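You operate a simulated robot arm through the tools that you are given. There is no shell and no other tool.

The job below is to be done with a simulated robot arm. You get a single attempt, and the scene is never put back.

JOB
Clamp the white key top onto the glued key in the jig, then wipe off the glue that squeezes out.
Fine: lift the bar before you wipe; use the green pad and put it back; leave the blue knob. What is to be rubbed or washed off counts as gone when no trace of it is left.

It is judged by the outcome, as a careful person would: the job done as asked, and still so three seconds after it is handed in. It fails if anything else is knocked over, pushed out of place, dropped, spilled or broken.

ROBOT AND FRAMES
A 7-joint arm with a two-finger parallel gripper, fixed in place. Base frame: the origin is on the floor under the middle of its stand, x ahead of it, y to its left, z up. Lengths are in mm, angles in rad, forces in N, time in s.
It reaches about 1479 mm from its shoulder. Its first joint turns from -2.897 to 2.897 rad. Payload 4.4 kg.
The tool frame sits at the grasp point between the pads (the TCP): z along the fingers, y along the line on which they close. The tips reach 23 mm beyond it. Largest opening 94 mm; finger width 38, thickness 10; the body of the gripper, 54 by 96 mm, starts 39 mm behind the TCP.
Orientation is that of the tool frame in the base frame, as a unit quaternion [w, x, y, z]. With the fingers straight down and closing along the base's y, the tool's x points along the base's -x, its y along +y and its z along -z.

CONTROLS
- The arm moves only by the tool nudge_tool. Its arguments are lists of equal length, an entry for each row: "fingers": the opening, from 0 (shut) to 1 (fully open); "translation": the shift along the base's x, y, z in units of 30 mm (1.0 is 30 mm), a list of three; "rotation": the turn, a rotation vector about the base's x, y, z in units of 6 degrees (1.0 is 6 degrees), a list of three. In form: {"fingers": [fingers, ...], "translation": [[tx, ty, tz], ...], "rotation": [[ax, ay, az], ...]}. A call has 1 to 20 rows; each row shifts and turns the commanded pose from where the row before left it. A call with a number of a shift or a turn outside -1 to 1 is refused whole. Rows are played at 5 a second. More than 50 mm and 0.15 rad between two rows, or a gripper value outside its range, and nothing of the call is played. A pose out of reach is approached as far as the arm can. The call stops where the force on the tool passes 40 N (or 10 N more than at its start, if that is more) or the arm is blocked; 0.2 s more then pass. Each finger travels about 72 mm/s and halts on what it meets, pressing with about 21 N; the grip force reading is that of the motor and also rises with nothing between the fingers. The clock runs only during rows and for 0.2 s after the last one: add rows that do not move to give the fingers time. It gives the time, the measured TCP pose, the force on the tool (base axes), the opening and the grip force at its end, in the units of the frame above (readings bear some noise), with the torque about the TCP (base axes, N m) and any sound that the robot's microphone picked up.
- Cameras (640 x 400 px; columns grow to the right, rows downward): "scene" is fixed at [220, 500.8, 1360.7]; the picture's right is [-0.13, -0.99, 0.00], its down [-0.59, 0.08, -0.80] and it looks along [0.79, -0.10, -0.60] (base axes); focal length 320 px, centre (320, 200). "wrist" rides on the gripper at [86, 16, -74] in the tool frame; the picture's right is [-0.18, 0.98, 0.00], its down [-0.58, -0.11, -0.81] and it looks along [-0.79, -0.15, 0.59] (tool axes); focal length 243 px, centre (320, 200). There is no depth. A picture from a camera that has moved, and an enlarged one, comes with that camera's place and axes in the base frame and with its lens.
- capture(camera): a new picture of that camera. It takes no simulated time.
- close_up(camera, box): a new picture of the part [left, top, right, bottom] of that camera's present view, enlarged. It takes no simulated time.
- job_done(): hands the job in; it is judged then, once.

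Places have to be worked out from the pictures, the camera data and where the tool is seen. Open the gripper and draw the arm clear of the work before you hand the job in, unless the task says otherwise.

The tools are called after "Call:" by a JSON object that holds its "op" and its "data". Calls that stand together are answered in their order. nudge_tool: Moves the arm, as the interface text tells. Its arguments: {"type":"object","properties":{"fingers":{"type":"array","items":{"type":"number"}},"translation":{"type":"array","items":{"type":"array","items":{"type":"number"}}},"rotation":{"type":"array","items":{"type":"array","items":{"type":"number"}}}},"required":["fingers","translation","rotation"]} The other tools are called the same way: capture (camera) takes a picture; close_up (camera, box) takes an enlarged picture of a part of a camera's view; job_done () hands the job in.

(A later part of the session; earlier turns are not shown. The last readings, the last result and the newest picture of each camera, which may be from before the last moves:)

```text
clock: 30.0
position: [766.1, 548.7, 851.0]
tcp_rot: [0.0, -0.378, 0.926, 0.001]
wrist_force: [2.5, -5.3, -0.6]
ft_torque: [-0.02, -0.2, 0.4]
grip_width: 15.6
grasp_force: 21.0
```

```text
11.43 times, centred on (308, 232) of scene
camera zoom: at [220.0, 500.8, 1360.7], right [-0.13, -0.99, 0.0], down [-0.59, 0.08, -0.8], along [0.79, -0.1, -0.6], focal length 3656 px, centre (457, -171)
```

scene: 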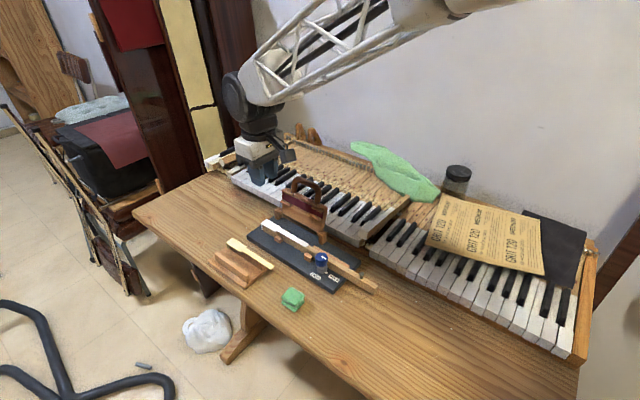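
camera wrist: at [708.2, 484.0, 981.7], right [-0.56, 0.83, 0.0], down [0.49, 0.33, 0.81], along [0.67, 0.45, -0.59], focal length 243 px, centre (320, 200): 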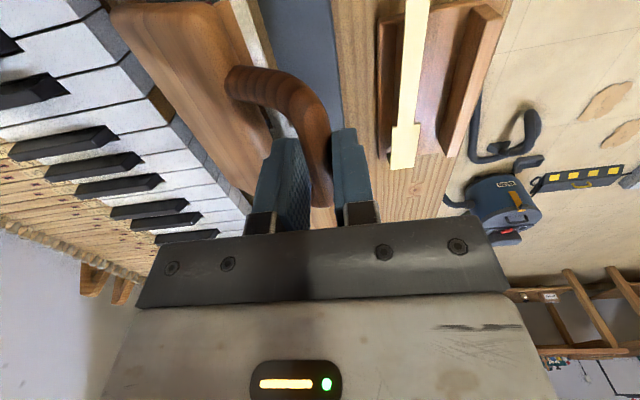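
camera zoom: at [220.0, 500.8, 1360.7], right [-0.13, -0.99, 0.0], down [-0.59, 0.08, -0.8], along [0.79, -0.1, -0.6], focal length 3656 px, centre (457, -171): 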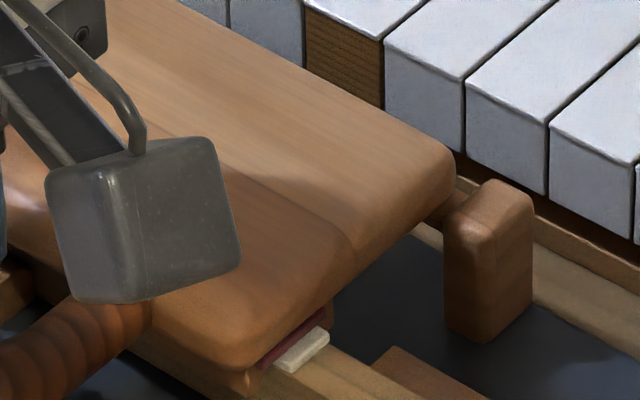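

Vertical force is still near zero, so there's still a bit of travel. I go down another 3 mm.

Call:
{"op": "nudge_tool", "data": {"fingers": [0, 0, 0], "translation": [[0, 0, -0.06], [0, 0, -0.06], [0, 0, 0]], "rotation": [[0, 0, 0], [0, 0, 0], [0, 0, 0]]}}

Call:
{"op": "close_up", "data": {"camera": "scene", "box": [280, 215, 336, 250]}}

```text
clock: 30.8
position: [766.6, 549.6, 846.6]
tcp_rot: [0.001, -0.379, 0.925, 0.0]
wrist_force: [-3.9, -2.3, 21.3]
ft_torque: [-0.04, 0.05, 0.43]
grip_width: 16.1
grasp_force: 21.0
```

```text
11.43 times, centred on (308, 232) of scene
camera zoom: at [220.0, 500.8, 1360.7], right [-0.13, -0.99, 0.0], down [-0.59, 0.08, -0.8], along [0.79, -0.1, -0.6], focal length 3656 px, centre (457, -171)
```

zoom: 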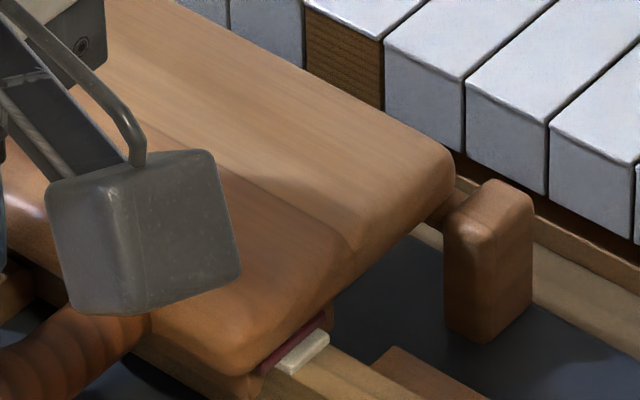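

Now the handle carries 21 N down, so the felt presses the key top at roughly twice that by leverage. I hold the clamp for two seconds and look for squeezed-out glue.

Call:
{"op": "nudge_tool", "data": {"fingers": [0, 0, 0, 0, 0, 0, 0, 0, 0, 0], "translation": [[0, 0, 0], [0, 0, 0], [0, 0, 0], [0, 0, 0], [0, 0, 0], [0, 0, 0], [0, 0, 0], [0, 0, 0], [0, 0, 0], [0, 0, 0]], "rotation": [[0, 0, 0], [0, 0, 0], [0, 0, 0], [0, 0, 0], [0, 0, 0], [0, 0, 0], [0, 0, 0], [0, 0, 0], [0, 0, 0], [0, 0, 0]]}}

Call:
{"op": "close_up", "data": {"camera": "scene", "box": [256, 210, 336, 260]}}

Call:
{"op": "capture", "data": {"camera": "scene"}}

Call:
{"op": "capture", "data": {"camera": "wrist"}}

```text
clock: 33.0
position: [767.4, 549.4, 845.7]
tcp_rot: [0.0, -0.379, 0.925, 0.0]
wrist_force: [8.8, 12.5, 17.6]
ft_torque: [0.19, -0.13, 0.52]
grip_width: 15.6
grasp_force: 21.6
```

```text
8.00 times, centred on (296, 235) of scene
camera zoom: at [220.0, 500.8, 1360.7], right [-0.13, -0.99, 0.0], down [-0.59, 0.08, -0.8], along [0.79, -0.1, -0.6], focal length 2559 px, centre (512, -80)
```

zoom: 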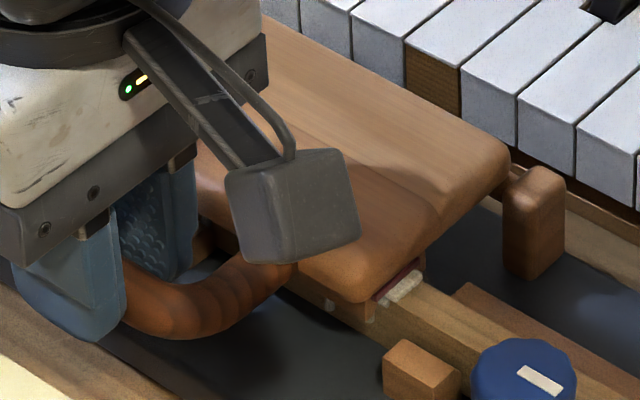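

```text
taken
```

scene: 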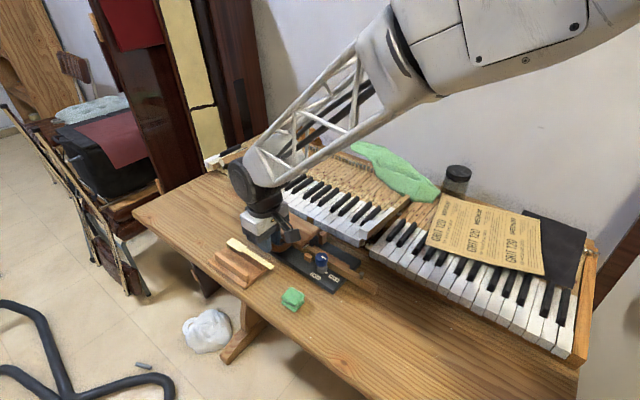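

```text
taken
camera wrist: at [692.3, 500.1, 920.1], right [-0.56, 0.83, 0.0], down [0.49, 0.33, 0.81], along [0.67, 0.45, -0.59], focal length 243 px, centre (320, 200)
```

wrist: 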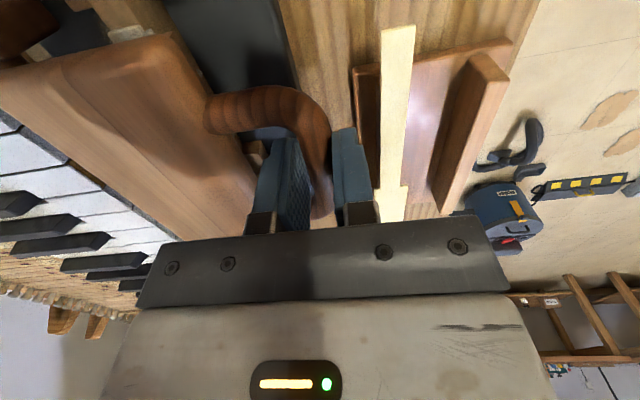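

White glue has squeezed out at the tail end and the side, so the clamping worked. I take a closer look before lifting.

Call:
{"op": "close_up", "data": {"camera": "scene", "box": [286, 230, 326, 255]}}

Call:
{"op": "close_up", "data": {"camera": "wrist", "box": [0, 0, 192, 120]}}

```text
16.00 times, centred on (306, 242) of scene
camera zoom: at [220.0, 500.8, 1360.7], right [-0.13, -0.99, 0.0], down [-0.59, 0.08, -0.8], along [0.79, -0.1, -0.6], focal length 5118 px, centre (544, -480)
```

zoom: 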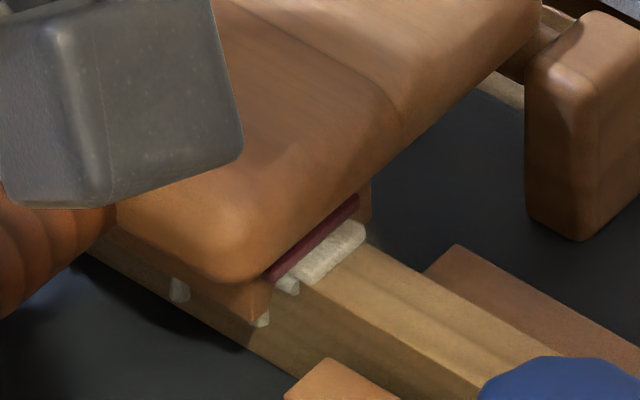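

```text
3.33 times, centred on (96, 60) of wrist
camera zoom: at [692.3, 500.1, 920.1], right [-0.56, 0.83, 0.0], down [0.49, 0.33, 0.81], along [0.67, 0.45, -0.59], focal length 809 px, centre (1067, 667)
```

zoom: 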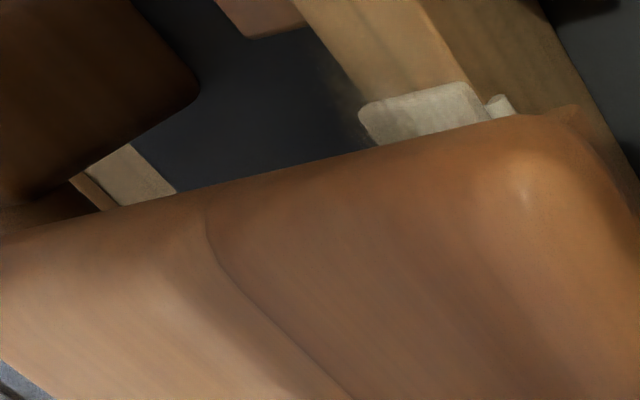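

Beads of glue are visible along the side and tail. Now I lift the bar by retracing the arc, starting slowly and watching that the key top stays put.

Call:
{"op": "nudge_tool", "data": {"fingers": [0, 0, 0, 0], "translation": [[0, 0, 0.12], [0, 0, 0.07], [0.003, 0.026, 0.16], [0.025, -0.026, 0.185]], "rotation": [[0, 0, 0], [0, 0, 0], [0, 0, 0], [0, 0, 0]]}}

Call:
{"op": "close_up", "data": {"camera": "scene", "box": [256, 205, 336, 255]}}

```text
clock: 34.0
position: [766.9, 548.9, 861.6]
tcp_rot: [-0.001, -0.378, 0.926, 0.0]
wrist_force: [12.5, -14.6, -5.2]
ft_torque: [-0.62, 0.15, 0.87]
grip_width: 15.9
grasp_force: 21.6
```

```text
8.00 times, centred on (296, 230) of scene
camera zoom: at [220.0, 500.8, 1360.7], right [-0.13, -0.99, 0.0], down [-0.59, 0.08, -0.8], along [0.79, -0.1, -0.6], focal length 2559 px, centre (512, -40)
```

zoom: 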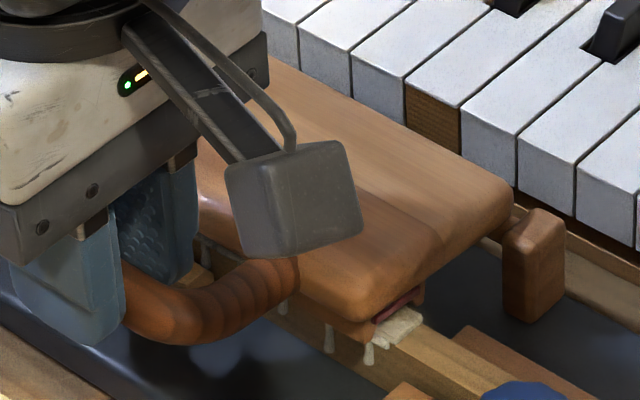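

The bar is lifting, the key top stays down, and glue drips are visible on the near side. The tool is ~1 mm too far out, so I correct toward the hinge while rising.

Call:
{"op": "nudge_tool", "data": {"fingers": [0, 0, 0], "translation": [[0.051, -0.053, 0.185], [0.081, -0.084, 0.357], [0.1, -0.105, 0.343]], "rotation": [[0, 0, 0], [0, 0, 0], [0, 0, 0]]}}

Call:
{"op": "close_up", "data": {"camera": "scene", "box": [256, 200, 336, 250]}}

```text
clock: 34.8
position: [774.1, 541.7, 887.8]
tcp_rot: [-0.001, -0.378, 0.926, 0.0]
wrist_force: [1.0, -3.1, -2.6]
ft_torque: [0.09, -0.1, 0.2]
grip_width: 15.9
grasp_force: 21.3
```

```text
8.00 times, centred on (296, 225) of scene
camera zoom: at [220.0, 500.8, 1360.7], right [-0.13, -0.99, 0.0], down [-0.59, 0.08, -0.8], along [0.79, -0.1, -0.6], focal length 2559 px, centre (512, 0)
```

zoom: 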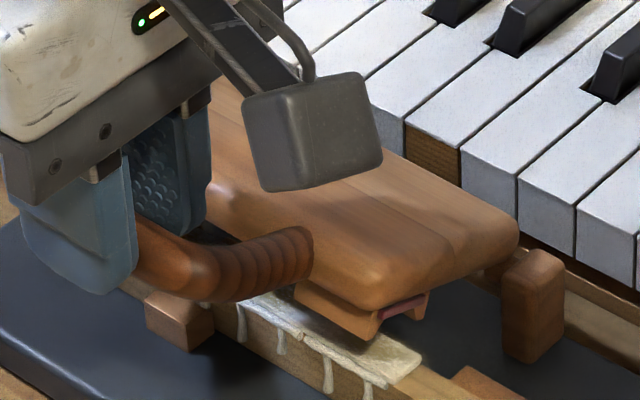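

Forces are now only ~3 N and the top remains on the key with glue beads around it. I continue raising the bar.

Call:
{"op": "nudge_tool", "data": {"fingers": [0, 0, 0, 0], "translation": [[0.134, -0.134, 0.327], [0.155, -0.155, 0.303], [0.174, -0.179, 0.28], [0.195, -0.201, 0.25]], "rotation": [[0, 0, 0], [0, 0, 0], [0, 0, 0], [0, 0, 0]]}}

Call:
{"op": "close_up", "data": {"camera": "scene", "box": [240, 180, 336, 240]}}

```text
clock: 35.8
position: [794.3, 522.5, 924.3]
tcp_rot: [0.001, -0.379, 0.926, 0.0]
wrist_force: [-17.0, 3.8, 16.1]
ft_torque: [0.33, 0.08, 0.05]
grip_width: 15.5
grasp_force: 21.2
```

```text
6.67 times, centred on (288, 210) of scene
camera zoom: at [220.0, 500.8, 1360.7], right [-0.13, -0.99, 0.0], down [-0.59, 0.08, -0.8], along [0.79, -0.1, -0.6], focal length 2132 px, centre (533, 133)
```

zoom: 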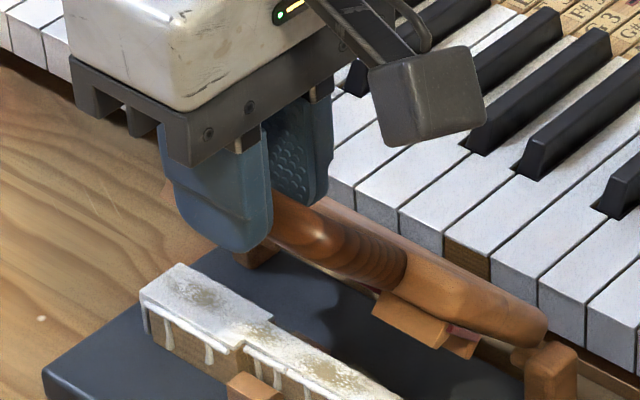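

Bar is past 45° up; a ~20 N outward push says I'm ~1 mm inside its radius, so I correct outward. I also note glue smears on the key top's surface that will need wiping.

Call:
{"op": "nudge_tool", "data": {"fingers": [0, 0, 0, 0], "translation": [[0.1865, -0.2125, 0.246], [0.2275, -0.234, 0.19], [0.239, -0.246, 0.15], [0.249, -0.257, 0.117]], "rotation": [[0, 0, 0], [0, 0, 0], [0, 0, 0], [0, 0, 0]]}}

Call:
{"op": "close_up", "data": {"camera": "scene", "box": [240, 170, 352, 240]}}

```text
clock: 36.8
position: [821.0, 493.1, 944.9]
tcp_rot: [0.0, -0.379, 0.925, 0.0]
wrist_force: [-7.1, -4.6, 0.4]
ft_torque: [-0.02, 0.28, -0.39]
grip_width: 15.3
grasp_force: 21.0
```

```text
5.71 times, centred on (296, 205) of scene
camera zoom: at [220.0, 500.8, 1360.7], right [-0.13, -0.99, 0.0], down [-0.59, 0.08, -0.8], along [0.79, -0.1, -0.6], focal length 1828 px, centre (457, 171)
```

zoom: 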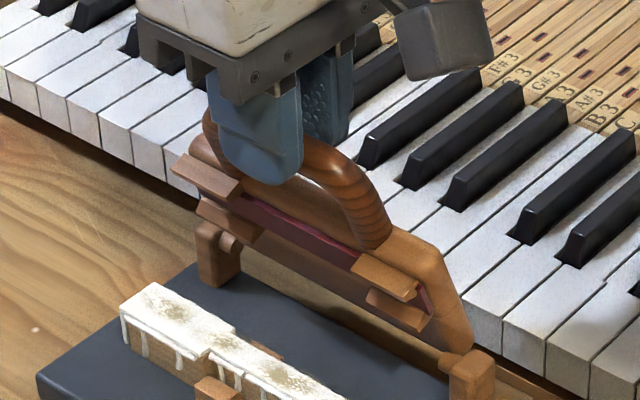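

Low forces; the bar is nearly upright. I carry it over the top and back to its resting lean.

Call:
{"op": "nudge_tool", "data": {"fingers": [0, 0, 0, 0], "translation": [[0.25, -0.275, 0.08], [0.26, -0.269, 0.04], [0.26, -0.269, 0.0], [0.26, -0.269, -0.04]], "rotation": [[0, 0, 0], [0, 0, 0], [0, 0, 0], [0, 0, 0]]}}

Call:
{"op": "close_up", "data": {"camera": "scene", "box": [240, 160, 352, 230]}}

```text
clock: 37.8
position: [851.6, 461.1, 946.2]
tcp_rot: [0.001, -0.378, 0.926, 0.0]
wrist_force: [-3.3, -2.2, 0.3]
ft_torque: [-0.19, 0.44, -0.79]
grip_width: 15.7
grasp_force: 20.9
```

```text
5.71 times, centred on (296, 195) of scene
camera zoom: at [220.0, 500.8, 1360.7], right [-0.13, -0.99, 0.0], down [-0.59, 0.08, -0.8], along [0.79, -0.1, -0.6], focal length 1828 px, centre (457, 229)
```

zoom: 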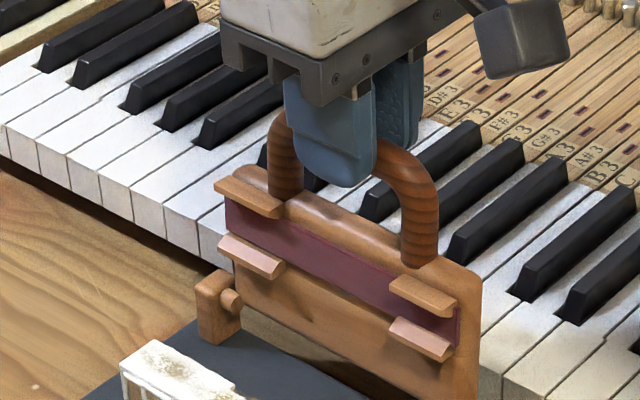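

Past vertical now. Two more steps bring it to its original resting lean.

Call:
{"op": "nudge_tool", "data": {"fingers": [0, 0, 0], "translation": [[0.258, -0.267, -0.08], [0.22, -0.228, -0.1], [0, 0, 0]], "rotation": [[0, 0, 0], [0, 0, 0], [0, 0, 0]]}}

Call:
{"op": "close_up", "data": {"camera": "scene", "box": [240, 160, 352, 230]}}

```text
clock: 38.6
position: [865.5, 446.3, 941.3]
tcp_rot: [0.001, -0.378, 0.926, 0.0]
wrist_force: [6.9, 6.8, -0.2]
ft_torque: [0.02, 0.11, -0.8]
grip_width: 15.7
grasp_force: 20.5
```

```text
5.71 times, centred on (296, 195) of scene
camera zoom: at [220.0, 500.8, 1360.7], right [-0.13, -0.99, 0.0], down [-0.59, 0.08, -0.8], along [0.79, -0.1, -0.6], focal length 1828 px, centre (457, 229)
```

zoom: 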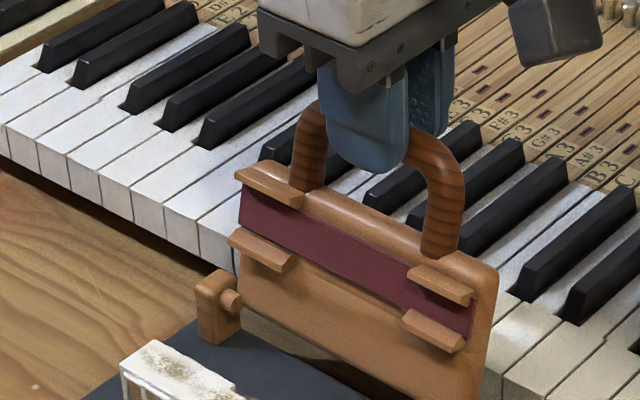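

The bar is back at its original lean (the image matches the starting picture). I open the fingers gradually and rise clear.

Call:
{"op": "nudge_tool", "data": {"fingers": [0.18, 0.22, 0.3, 0.45, 0.5], "translation": [[0, 0, 0], [0, 0, 0], [0, 0, 0], [0, 0, 0], [0, 0, 0]], "rotation": [[0, 0, 0], [0, 0, 0], [0, 0, 0], [0, 0, 0], [0, 0, 0]]}}

Call:
{"op": "close_up", "data": {"camera": "scene", "box": [240, 160, 352, 230]}}

Call:
{"op": "close_up", "data": {"camera": "wrist", "box": [160, 20, 416, 180]}}

```text
clock: 39.8
position: [866.2, 447.0, 942.0]
tcp_rot: [0.0, -0.378, 0.926, 0.001]
wrist_force: [-0.5, 0.0, -0.4]
ft_torque: [0.01, -0.02, -0.01]
grip_width: 47.1
grasp_force: 0.0
```

```text
5.71 times, centred on (296, 195) of scene
camera zoom: at [220.0, 500.8, 1360.7], right [-0.13, -0.99, 0.0], down [-0.59, 0.08, -0.8], along [0.79, -0.1, -0.6], focal length 1828 px, centre (457, 229)
```

zoom: 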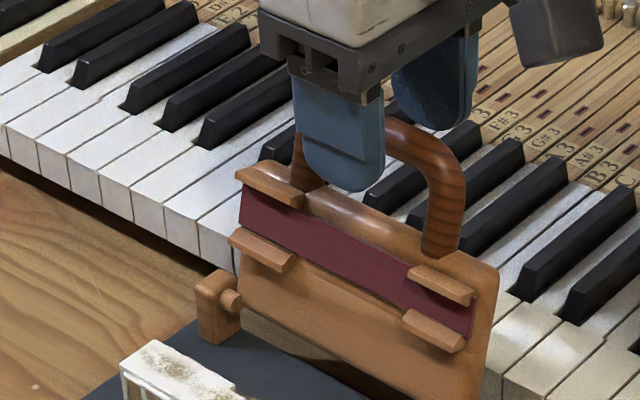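

```text
2.50 times, centred on (288, 100) of wrist
camera zoom: at [792.1, 396.8, 1014.7], right [-0.56, 0.83, 0.0], down [0.49, 0.33, 0.81], along [0.67, 0.45, -0.59], focal length 606 px, centre (400, 450)
```

zoom: 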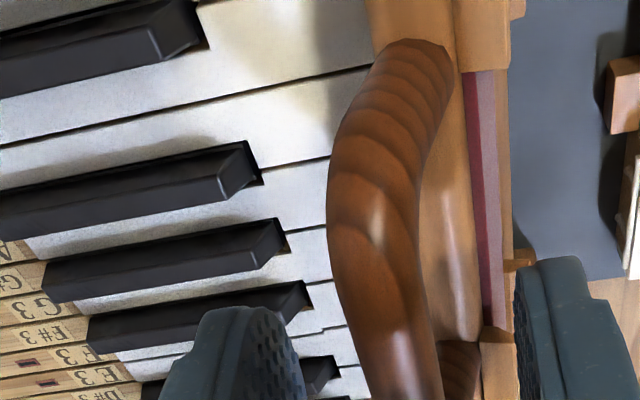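

The bar stays up on its own. I rise clear and move back to the near side to inspect the glue squeeze-out and the green pad.

Call:
{"op": "nudge_tool", "data": {"fingers": [0.5, 0.5, 0.5, 0.5, 0.5, 0.5, 0.5, 0.5], "translation": [[0, 0, 0.7], [0, 0, 1], [0, 0, 1], [-0.8, 0.6, 0], [-0.9, 0.7, 0], [-0.9, 0.7, 0], [-0.9, 0.5, 0], [-0.6, 0, 0]], "rotation": [[0, 0, 0], [0, 0, 0], [0, 0, 0], [0, 0, 0], [0, 0, 0], [0, 0, 0], [0, 0, 0], [0, 0, 0]]}}

Call:
{"op": "capture", "data": {"camera": "wrist"}}

Call:
{"op": "close_up", "data": {"camera": "scene", "box": [256, 214, 296, 239]}}

Call:
{"op": "close_up", "data": {"camera": "scene", "box": [284, 225, 324, 250]}}

Call:
{"op": "close_up", "data": {"camera": "scene", "box": [272, 280, 312, 305]}}

```text
clock: 41.6
position: [743.5, 520.7, 1023.1]
tcp_rot: [0.001, -0.377, 0.926, 0.0]
wrist_force: [-0.5, -0.1, 0.2]
ft_torque: [-0.04, 0.02, 0.03]
grip_width: 47.0
grasp_force: 0.1
```

```text
taken
camera wrist: at [670.6, 471.7, 1096.0], right [-0.56, 0.83, 0.0], down [0.49, 0.33, 0.81], along [0.67, 0.45, -0.59], focal length 243 px, centre (320, 200)
```

wrist: 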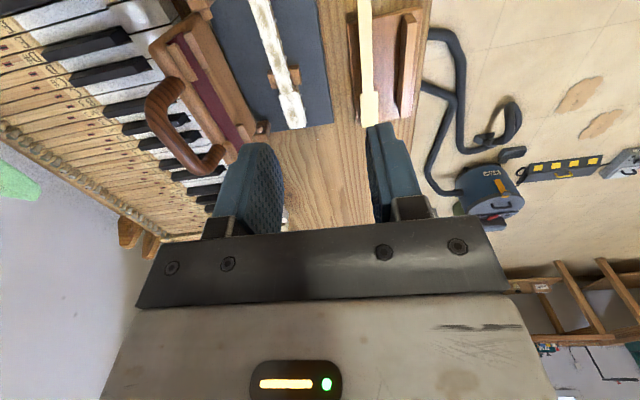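

```text
16.00 times, centred on (276, 226) of scene
camera zoom: at [220.0, 500.8, 1360.7], right [-0.13, -0.99, 0.0], down [-0.59, 0.08, -0.8], along [0.79, -0.1, -0.6], focal length 5118 px, centre (1024, -224)
```

zoom: 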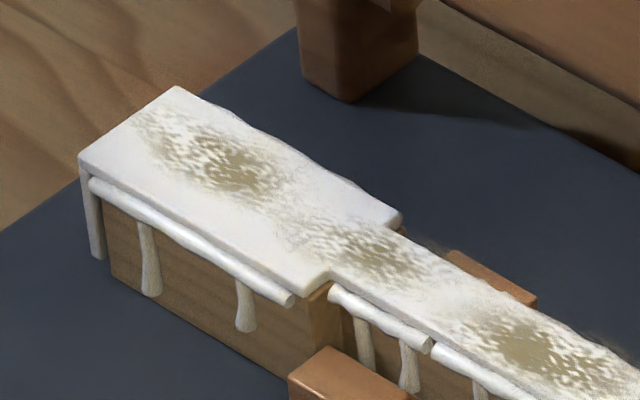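

```text
16.00 times, centred on (304, 238) of scene
camera zoom: at [220.0, 500.8, 1360.7], right [-0.13, -0.99, 0.0], down [-0.59, 0.08, -0.8], along [0.79, -0.1, -0.6], focal length 5118 px, centre (576, -400)
```

zoom: 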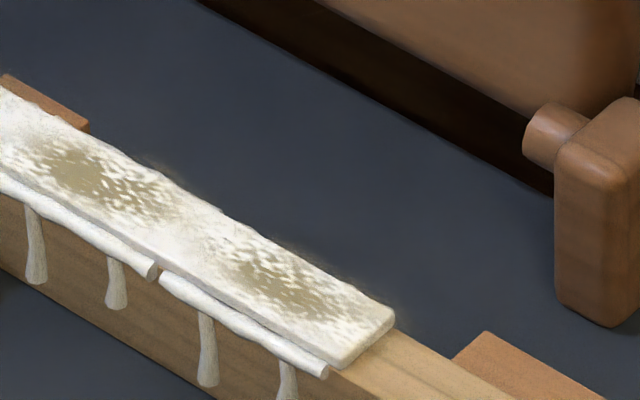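

```text
16.00 times, centred on (292, 292) of scene
camera zoom: at [220.0, 500.8, 1360.7], right [-0.13, -0.99, 0.0], down [-0.59, 0.08, -0.8], along [0.79, -0.1, -0.6], focal length 5118 px, centre (768, -1280)
```

zoom: 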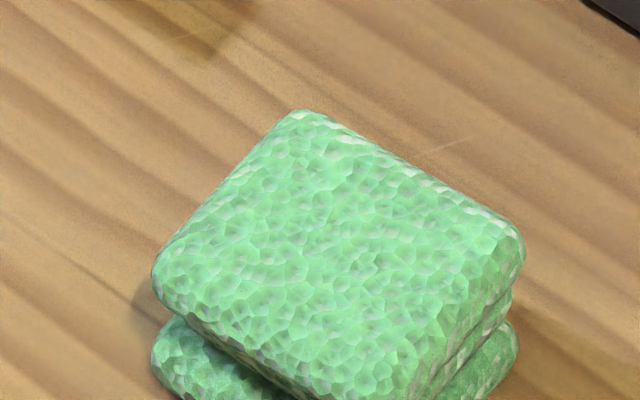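

The top has glue beads with drips along the near side and glue smears on its surface. I zoom the wrist view to see the key from above, including the far side.

Call:
{"op": "close_up", "data": {"camera": "wrist", "box": [220, 0, 348, 80]}}

Call:
{"op": "close_up", "data": {"camera": "wrist", "box": [252, 60, 332, 135]}}

Call:
{"op": "close_up", "data": {"camera": "scene", "box": [272, 215, 312, 240]}}

```text
5.00 times, centred on (284, 40) of wrist
camera zoom: at [670.6, 471.7, 1096.0], right [-0.56, 0.83, 0.0], down [0.49, 0.33, 0.81], along [0.67, 0.45, -0.59], focal length 1213 px, centre (500, 1000)
```

zoom: 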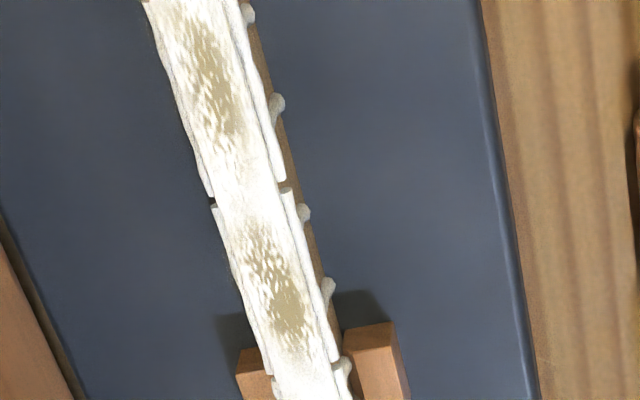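

```text
5.33 times, centred on (292, 98) of wrist
camera zoom: at [670.6, 471.7, 1096.0], right [-0.56, 0.83, 0.0], down [0.49, 0.33, 0.81], along [0.67, 0.45, -0.59], focal length 1294 px, centre (469, 747)
```

zoom: 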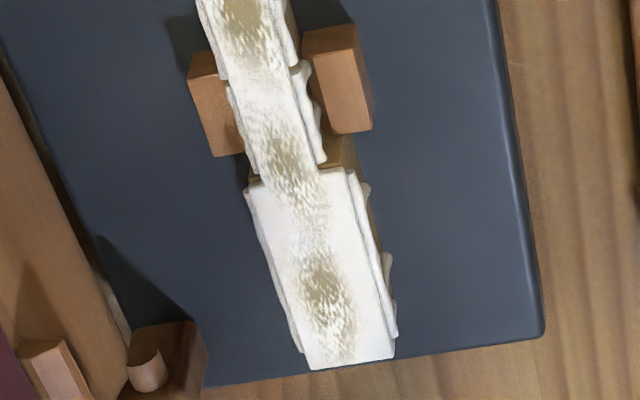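

```text
16.00 times, centred on (292, 228) of scene
camera zoom: at [220.0, 500.8, 1360.7], right [-0.13, -0.99, 0.0], down [-0.59, 0.08, -0.8], along [0.79, -0.1, -0.6], focal length 5118 px, centre (768, -240)
```

zoom: 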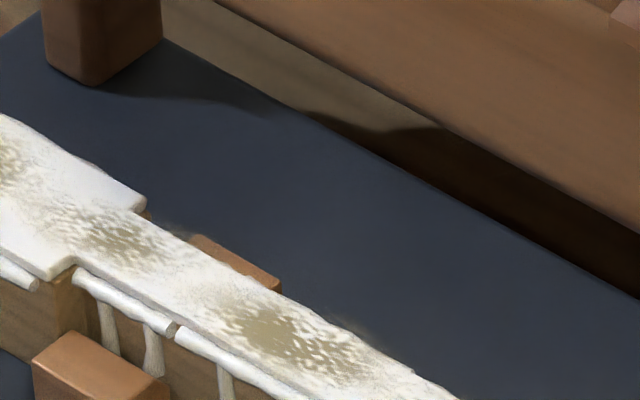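

There are beads on both long sides plus smears on top. To wipe the sides without hitting the raised bar, I'll hold the pad with the fingers closing along the key's length, so I rotate −90° while moving above the pad.

Call:
{"op": "nudge_tool", "data": {"fingers": [0.6, 0.7, 0.7, 0.7, 0.7, 0.7, 0.7, 0.7, 0.7, 0.7, 0.7, 0.7, 0.7, 0.7, 0.7], "translation": [[-0.236, -0.04, -0.207], [-0.236, -0.04, -0.207], [-0.236, -0.04, -0.207], [-0.236, -0.04, -0.207], [-0.236, -0.04, -0.207], [-0.236, -0.04, -0.207], [-0.236, -0.04, -0.207], [-0.236, -0.04, -0.207], [-0.236, -0.04, -0.207], [-0.236, -0.04, -0.207], [-0.236, -0.04, -0.207], [-0.236, -0.04, -0.207], [-0.236, -0.04, -0.207], [-0.236, -0.04, -0.207], [-0.236, -0.04, -0.207]], "rotation": [[0, 0, -1], [0, 0, -1], [0, 0, -1], [0, 0, -1], [0, 0, -1], [0, 0, -1], [0, 0, -1], [0, 0, -1], [0, 0, -1], [0, 0, -1], [0, 0, -1], [0, 0, -1], [0, 0, -1], [0, 0, -1], [0, 0, -1]]}}

Call:
{"op": "capture", "data": {"camera": "wrist"}}

Call:
{"op": "capture", "data": {"camera": "scene"}}

```text
clock: 44.8
position: [636.7, 501.9, 929.2]
tcp_rot: [0.0, 0.388, 0.922, 0.001]
wrist_force: [0.0, -1.4, 0.2]
ft_torque: [-0.02, 0.0, -0.01]
grip_width: 65.7
grasp_force: 0.1
```

```text
taken
camera wrist: at [586.8, 575.5, 1002.4], right [0.83, 0.56, 0.0], down [0.33, -0.49, 0.81], along [0.45, -0.67, -0.59], focal length 243 px, centre (320, 200)
```

wrist: 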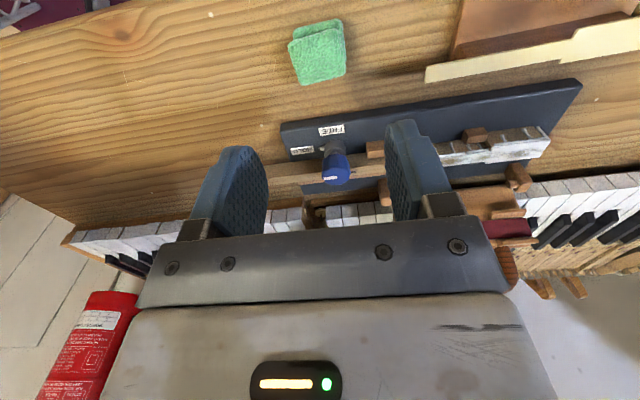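

```text
taken
```

scene: 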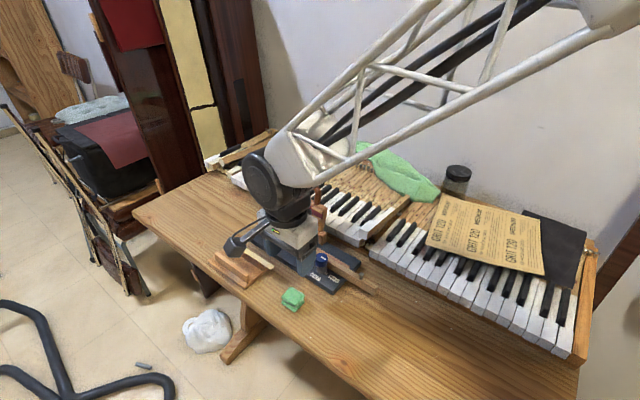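

The pad is right below, between the fingers. I zoom in to measure it.

Call:
{"op": "close_up", "data": {"camera": "wrist", "box": [256, 0, 384, 100]}}

Call:
{"op": "close_up", "data": {"camera": "scene", "box": [272, 282, 312, 316]}}

Call:
{"op": "close_up", "data": {"camera": "wrist", "box": [420, 90, 580, 190]}}

```text
4.00 times, centred on (320, 50) of wrist
camera zoom: at [586.8, 575.5, 1002.4], right [0.83, 0.56, 0.0], down [0.33, -0.49, 0.81], along [0.45, -0.67, -0.59], focal length 970 px, centre (320, 800)
```

zoom: 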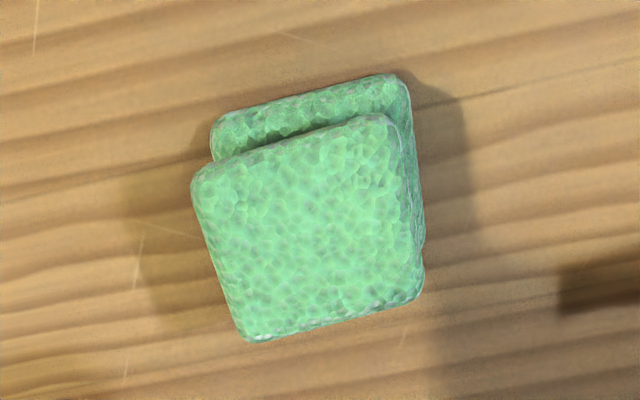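

```text
11.76 times, centred on (292, 299) of scene
camera zoom: at [220.0, 500.8, 1360.7], right [-0.13, -0.99, 0.0], down [-0.59, 0.08, -0.8], along [0.79, -0.1, -0.6], focal length 3763 px, centre (649, -965)
```

zoom: 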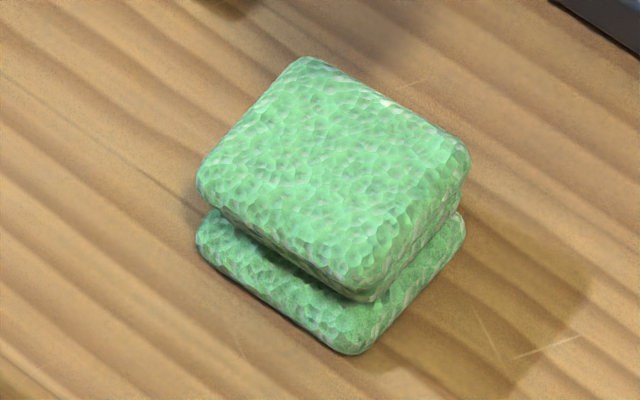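

```text
4.00 times, centred on (500, 140) of wrist
camera zoom: at [586.8, 575.5, 1002.4], right [0.83, 0.56, 0.0], down [0.33, -0.49, 0.81], along [0.45, -0.67, -0.59], focal length 970 px, centre (-400, 440)
```

zoom: 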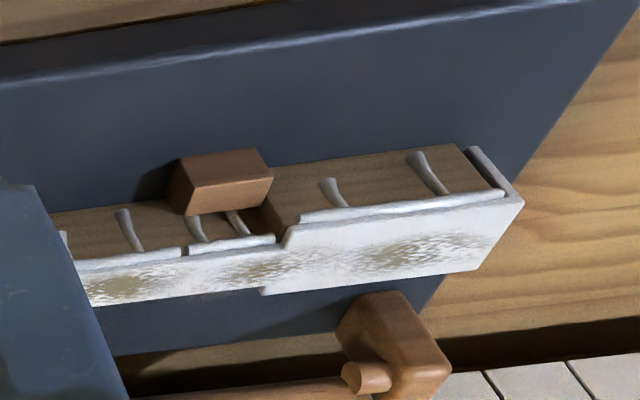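

The pad is about 37×31 mm and 20 mm tall (top z≈805, table ≈785), centred at about (634.4,502.7). I align with it and descend so the tips reach about 7 mm below its top, stopping first 15 mm higher to check.

Call:
{"op": "nudge_tool", "data": {"fingers": [0.6, 0.6, 0.6, 0.6, 0.6], "translation": [[-0.077, 0.02, 0], [0, 0, -1], [0, 0, -1], [0, 0, -1], [0, 0, -0.1]], "rotation": [[0, 0, 0.25], [0, 0, 0], [0, 0, 0], [0, 0, 0], [0, 0, 0]]}}

Call:
{"op": "close_up", "data": {"camera": "wrist", "box": [208, 60, 432, 200]}}

Call:
{"op": "close_up", "data": {"camera": "scene", "box": [256, 270, 336, 320]}}

```text
clock: 46.0
position: [633.9, 503.9, 836.4]
tcp_rot: [0.0, 0.374, 0.927, 0.0]
wrist_force: [-1.0, -0.5, -0.1]
ft_torque: [0.04, -0.01, 0.04]
grip_width: 56.1
grasp_force: 0.0
```

```text
2.86 times, centred on (320, 130) of wrist
camera zoom: at [582.5, 575.7, 908.3], right [0.82, 0.58, 0.0], down [0.34, -0.48, 0.81], along [0.47, -0.66, -0.59], focal length 693 px, centre (320, 400)
```

zoom: 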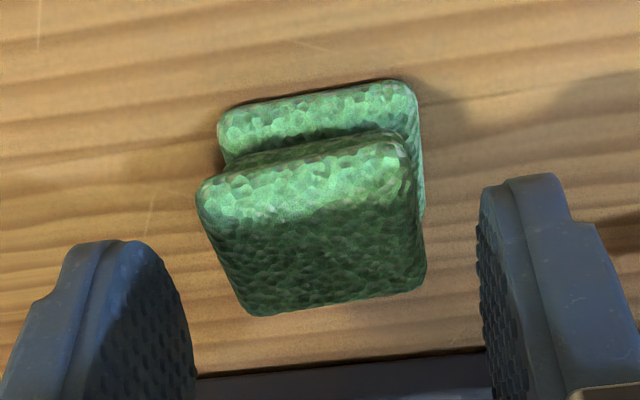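

```text
8.00 times, centred on (296, 295) of scene
camera zoom: at [220.0, 500.8, 1360.7], right [-0.13, -0.99, 0.0], down [-0.59, 0.08, -0.8], along [0.79, -0.1, -0.6], focal length 2559 px, centre (512, -560)
```

zoom: 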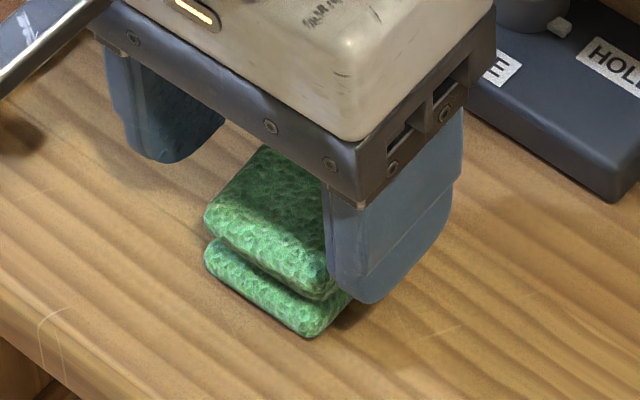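

The pad is centred and nearly square to the fingers. I descend to put the tips ~7 mm below its top and close gently.

Call:
{"op": "nudge_tool", "data": {"fingers": [0.6, 0.55, 0.5, 0.45, 0.42, 0.4, 0.35, 0.2, 0.0], "translation": [[0, 0, -0.25], [0, 0, -0.26], [0, 0, 0], [0, 0, 0], [0, 0, 0], [0, 0, 0], [0, 0, 0], [0, 0, 0], [0, 0, 0]], "rotation": [[0, 0, 0], [0, 0, 0], [0, 0, 0], [0, 0, 0], [0, 0, 0], [0, 0, 0], [0, 0, 0], [0, 0, 0], [0, 0, 0]]}}

Call:
{"op": "close_up", "data": {"camera": "wrist", "box": [208, 60, 432, 200]}}

Call:
{"op": "close_up", "data": {"camera": "scene", "box": [256, 270, 336, 320]}}

```text
clock: 48.0
position: [634.9, 502.9, 820.6]
tcp_rot: [0.0, 0.374, 0.927, 0.0]
wrist_force: [-0.3, -0.1, 1.0]
ft_torque: [0.03, 0.05, -0.01]
grip_width: 38.7
grasp_force: 21.1
```

```text
2.86 times, centred on (320, 130) of wrist
camera zoom: at [582.8, 574.8, 893.9], right [0.82, 0.58, 0.0], down [0.34, -0.48, 0.81], along [0.47, -0.66, -0.59], focal length 693 px, centre (320, 400)
```

zoom: 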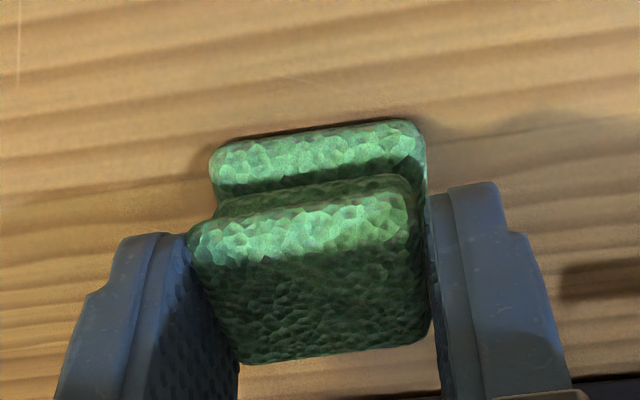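

```text
8.00 times, centred on (296, 295) of scene
camera zoom: at [220.0, 500.8, 1360.7], right [-0.13, -0.99, 0.0], down [-0.59, 0.08, -0.8], along [0.79, -0.1, -0.6], focal length 2559 px, centre (512, -560)
```

zoom: 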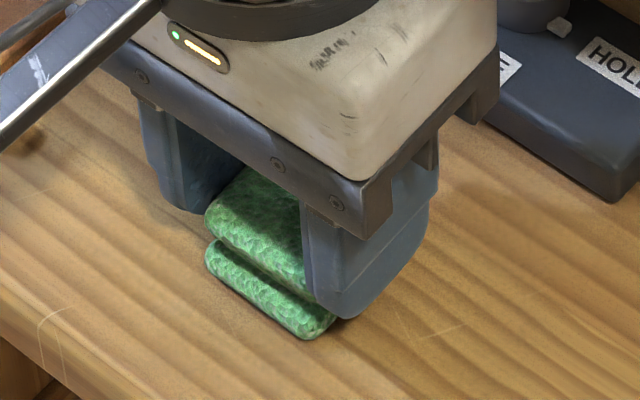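

The pad is held at 38.7 mm width with 21 N. I lift it and check.

Call:
{"op": "nudge_tool", "data": {"fingers": [0, 0, 0, 0], "translation": [[0, 0, 0.1], [0, 0, 0.5], [0, 0, 1], [0, 0, 0.4]], "rotation": [[0, 0, 0], [0, 0, 0], [0, 0, 0], [0, 0, 0]]}}

Call:
{"op": "close_up", "data": {"camera": "wrist", "box": [208, 60, 432, 200]}}

Call:
{"op": "close_up", "data": {"camera": "scene", "box": [240, 250, 336, 310]}}

```text
clock: 49.0
position: [633.3, 504.0, 881.0]
tcp_rot: [0.0, 0.375, 0.927, 0.001]
wrist_force: [-0.2, 0.5, -0.3]
ft_torque: [-0.03, -0.02, 0.03]
grip_width: 38.3
grasp_force: 21.1
```

```text
2.86 times, centred on (320, 130) of wrist
camera zoom: at [582.4, 575.2, 955.3], right [0.82, 0.58, 0.0], down [0.34, -0.48, 0.81], along [0.47, -0.66, -0.59], focal length 693 px, centre (320, 400)
```

zoom: 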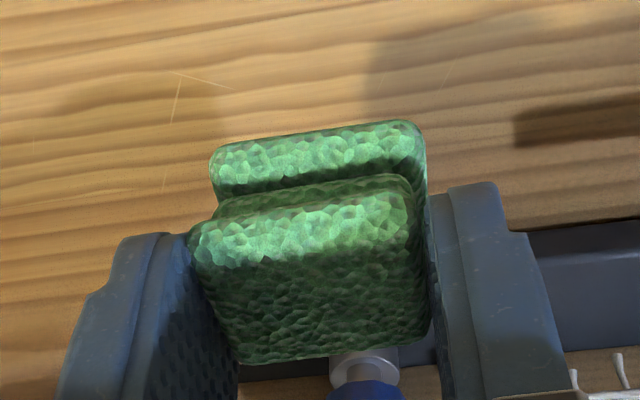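

```text
6.67 times, centred on (288, 280) of scene
camera zoom: at [220.0, 500.8, 1360.7], right [-0.13, -0.99, 0.0], down [-0.59, 0.08, -0.8], along [0.79, -0.1, -0.6], focal length 2132 px, centre (533, -333)
```

zoom: 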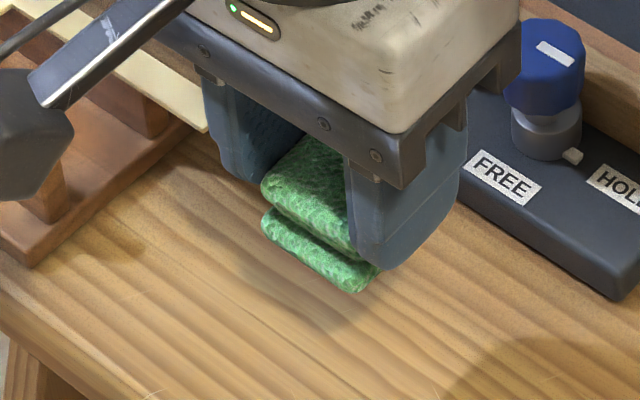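

The pad is firmly held with about 12 mm protruding below the tips. I carry it over the head end of the key, squaring it to the key axis, and stay about 20 mm above the surface first.

Call:
{"op": "nudge_tool", "data": {"fingers": [0, 0, 0, 0, 0, 0, 0, 0, 0], "translation": [[0, 0, 0.2], [0.936, 0.2325, 0], [0.936, 0.2325, 0], [0.936, 0.2325, 0], [0.936, 0.2325, 0], [0.936, 0.2325, 0], [0.936, 0.2325, 0], [0.936, 0.2325, 0], [0.936, 0.2325, -0.2]], "rotation": [[0, 0, 0], [0, 0, -0.25], [0, 0, 0], [0, 0, 0], [0, 0, 0], [0, 0, 0], [0, 0, 0], [0, 0, 0], [0, 0, 0]]}}

Call:
{"op": "capture", "data": {"camera": "wrist"}}

Call:
{"op": "close_up", "data": {"camera": "scene", "box": [232, 190, 328, 250]}}

```text
clock: 51.0
position: [859.6, 557.9, 882.9]
tcp_rot: [0.001, 0.387, 0.922, 0.0]
wrist_force: [-0.3, -0.3, -0.2]
ft_torque: [-0.02, 0.02, -0.01]
grip_width: 38.5
grasp_force: 21.3
```

```text
taken
camera wrist: at [809.5, 630.7, 956.1], right [0.83, 0.56, 0.0], down [0.33, -0.49, 0.81], along [0.45, -0.67, -0.59], focal length 243 px, centre (320, 200)
```

wrist: 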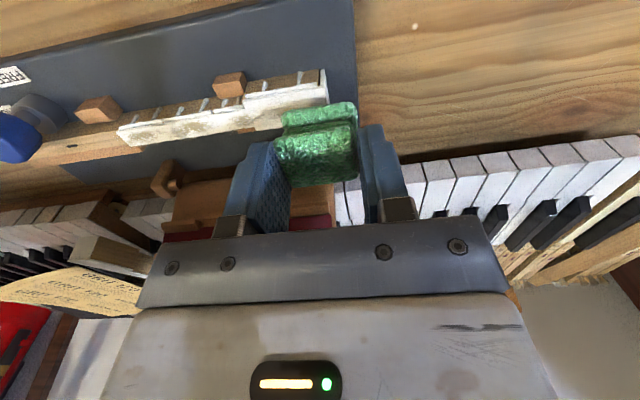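

```text
6.67 times, centred on (280, 220) of scene
camera zoom: at [220.0, 500.8, 1360.7], right [-0.13, -0.99, 0.0], down [-0.59, 0.08, -0.8], along [0.79, -0.1, -0.6], focal length 2132 px, centre (587, 67)
```

zoom: 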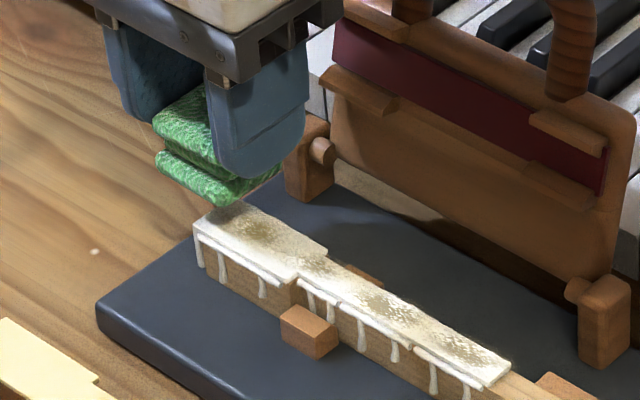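

The pad is over the head end. I lower it to just above the surface and feel for contact.

Call:
{"op": "nudge_tool", "data": {"fingers": [0, 0, 0], "translation": [[0, 0, -0.5], [0, 0, -0.25], [0, 0, 0]], "rotation": [[0, 0, 0], [0, 0, 0], [0, 0, 0]]}}

Call:
{"op": "close_up", "data": {"camera": "scene", "box": [240, 200, 304, 240]}}

```text
clock: 51.8
position: [860.3, 559.8, 861.7]
tcp_rot: [0.001, 0.387, 0.922, 0.003]
wrist_force: [1.6, 0.2, 26.6]
ft_torque: [-0.07, 0.19, 0.0]
grip_width: 38.6
grasp_force: 21.1
```

```text
10.00 times, centred on (272, 220) of scene
camera zoom: at [220.0, 500.8, 1360.7], right [-0.13, -0.99, 0.0], down [-0.59, 0.08, -0.8], along [0.79, -0.1, -0.6], focal length 3199 px, centre (800, 0)
```

zoom: 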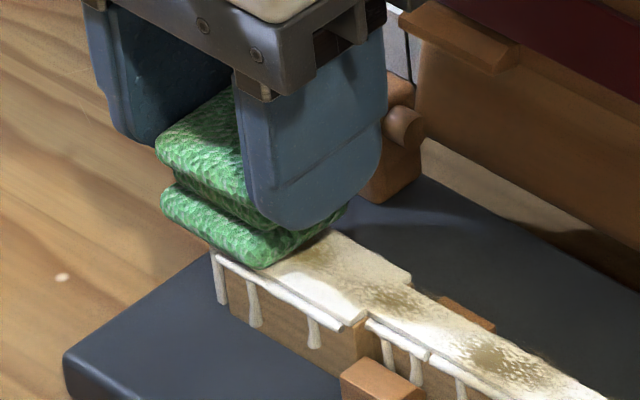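

Contact is made at 26 N, more than wanted for wiping fresh glue. I back off 1.6 mm to get light pressure.

Call:
{"op": "nudge_tool", "data": {"fingers": [0, 0], "translation": [[0, 0, 0.055], [0, 0, 0]], "rotation": [[0, 0, 0], [0, 0, 0]]}}

```text
clock: 52.4
position: [859.9, 558.0, 861.9]
tcp_rot: [0.001, 0.387, 0.922, 0.001]
wrist_force: [3.1, 0.3, 24.9]
ft_torque: [-0.05, 0.06, 0.04]
grip_width: 38.7
grasp_force: 21.1
```

Still 25 N, so there is some elasticity in pad and arm. I raise another 1.2 mm.

Call:
{"op": "nudge_tool", "data": {"fingers": [0, 0], "translation": [[0, 0, 0.04], [0, 0, 0]], "rotation": [[0, 0, 0], [0, 0, 0]]}}

```text
clock: 53.0
position: [859.3, 558.7, 861.3]
tcp_rot: [0.0, 0.386, 0.922, -0.001]
wrist_force: [0.8, -0.8, 15.5]
ft_torque: [-0.03, 0.01, 0.02]
grip_width: 38.6
grasp_force: 21.3
```

15.5 N now. I ease off another 0.6 mm and start sweeping along the key toward the tail, a short way first to see the effect.

Call:
{"op": "nudge_tool", "data": {"fingers": [0, 0, 0, 0], "translation": [[0, 0, 0.02], [-0.238, -0.233, 0], [-0.238, -0.233, 0], [0, 0, 0]], "rotation": [[0, 0, 0], [0, 0, 0], [0, 0, 0], [0, 0, 0]]}}

Call:
{"op": "close_up", "data": {"camera": "scene", "box": [240, 200, 304, 240]}}

Call:
{"op": "close_up", "data": {"camera": "scene", "box": [256, 214, 296, 239]}}

```text
clock: 54.0
position: [845.6, 544.1, 862.0]
tcp_rot: [-0.001, 0.387, 0.922, 0.0]
wrist_force: [-0.3, 0.9, 9.7]
ft_torque: [0.11, -0.04, -0.03]
grip_width: 38.7
grasp_force: 20.2
```

```text
10.00 times, centred on (272, 220) of scene
camera zoom: at [220.0, 500.8, 1360.7], right [-0.13, -0.99, 0.0], down [-0.59, 0.08, -0.8], along [0.79, -0.1, -0.6], focal length 3199 px, centre (800, 0)
```

zoom: 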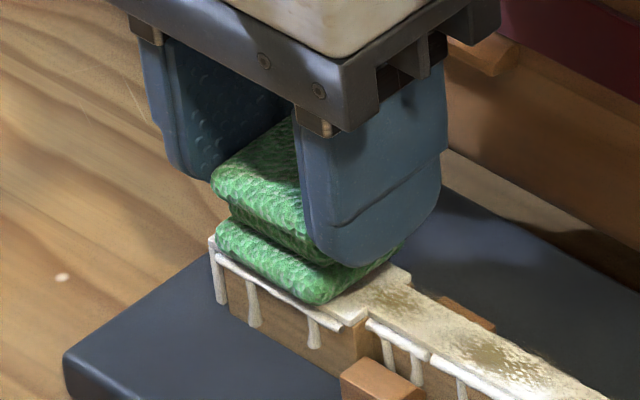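

```text
16.00 times, centred on (276, 226) of scene
camera zoom: at [220.0, 500.8, 1360.7], right [-0.13, -0.99, 0.0], down [-0.59, 0.08, -0.8], along [0.79, -0.1, -0.6], focal length 5118 px, centre (1024, -224)
```

zoom: 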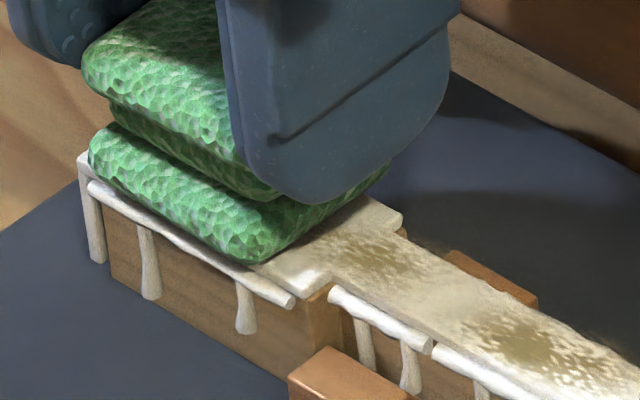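

Pressure is about 10 N and the top isn't moving. I continue the sweep down to the tail.

Call:
{"op": "nudge_tool", "data": {"fingers": [0, 0, 0, 0, 0, 0, 0, 0, 0, 0, 0, 0], "translation": [[-0.238, -0.233, 0], [-0.238, -0.233, 0], [-0.238, -0.233, 0], [-0.238, -0.233, 0], [-0.238, -0.233, 0], [-0.238, -0.233, 0], [-0.238, -0.233, 0], [-0.238, -0.233, 0], [-0.238, -0.233, 0], [-0.238, -0.233, 0], [-0.1, -0.098, 0], [0, 0, 0]], "rotation": [[0, 0, 0], [0, 0, 0], [0, 0, 0], [0, 0, 0], [0, 0, 0], [0, 0, 0], [0, 0, 0], [0, 0, 0], [0, 0, 0], [0, 0, 0], [0, 0, 0], [0, 0, 0]]}}

Call:
{"op": "close_up", "data": {"camera": "scene", "box": [256, 205, 336, 255]}}

Call:
{"op": "close_up", "data": {"camera": "scene", "box": [256, 214, 296, 239]}}

```text
clock: 56.6
position: [771.0, 472.4, 862.5]
tcp_rot: [0.0, 0.387, 0.922, 0.0]
wrist_force: [-0.4, 1.0, 8.8]
ft_torque: [0.05, -0.03, 0.01]
grip_width: 38.5
grasp_force: 21.1
```

```text
8.00 times, centred on (296, 230) of scene
camera zoom: at [220.0, 500.8, 1360.7], right [-0.13, -0.99, 0.0], down [-0.59, 0.08, -0.8], along [0.79, -0.1, -0.6], focal length 2559 px, centre (512, -40)
```

zoom: 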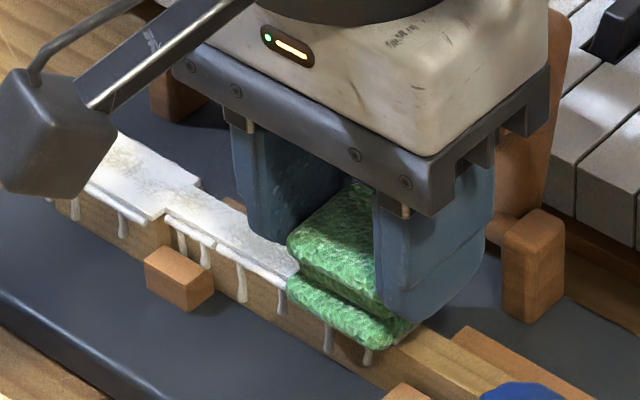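

```text
16.00 times, centred on (276, 226) of scene
camera zoom: at [220.0, 500.8, 1360.7], right [-0.13, -0.99, 0.0], down [-0.59, 0.08, -0.8], along [0.79, -0.1, -0.6], focal length 5118 px, centre (1024, -224)
```

zoom: 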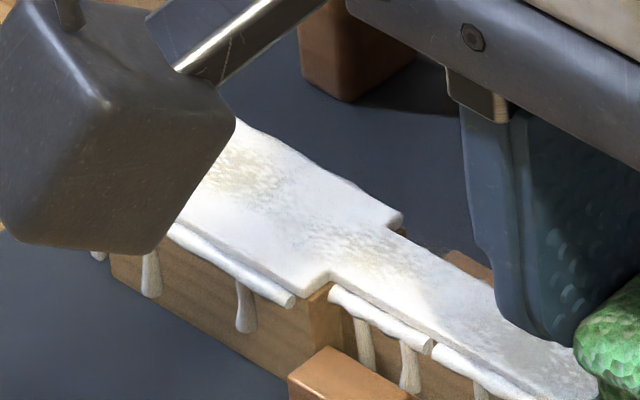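

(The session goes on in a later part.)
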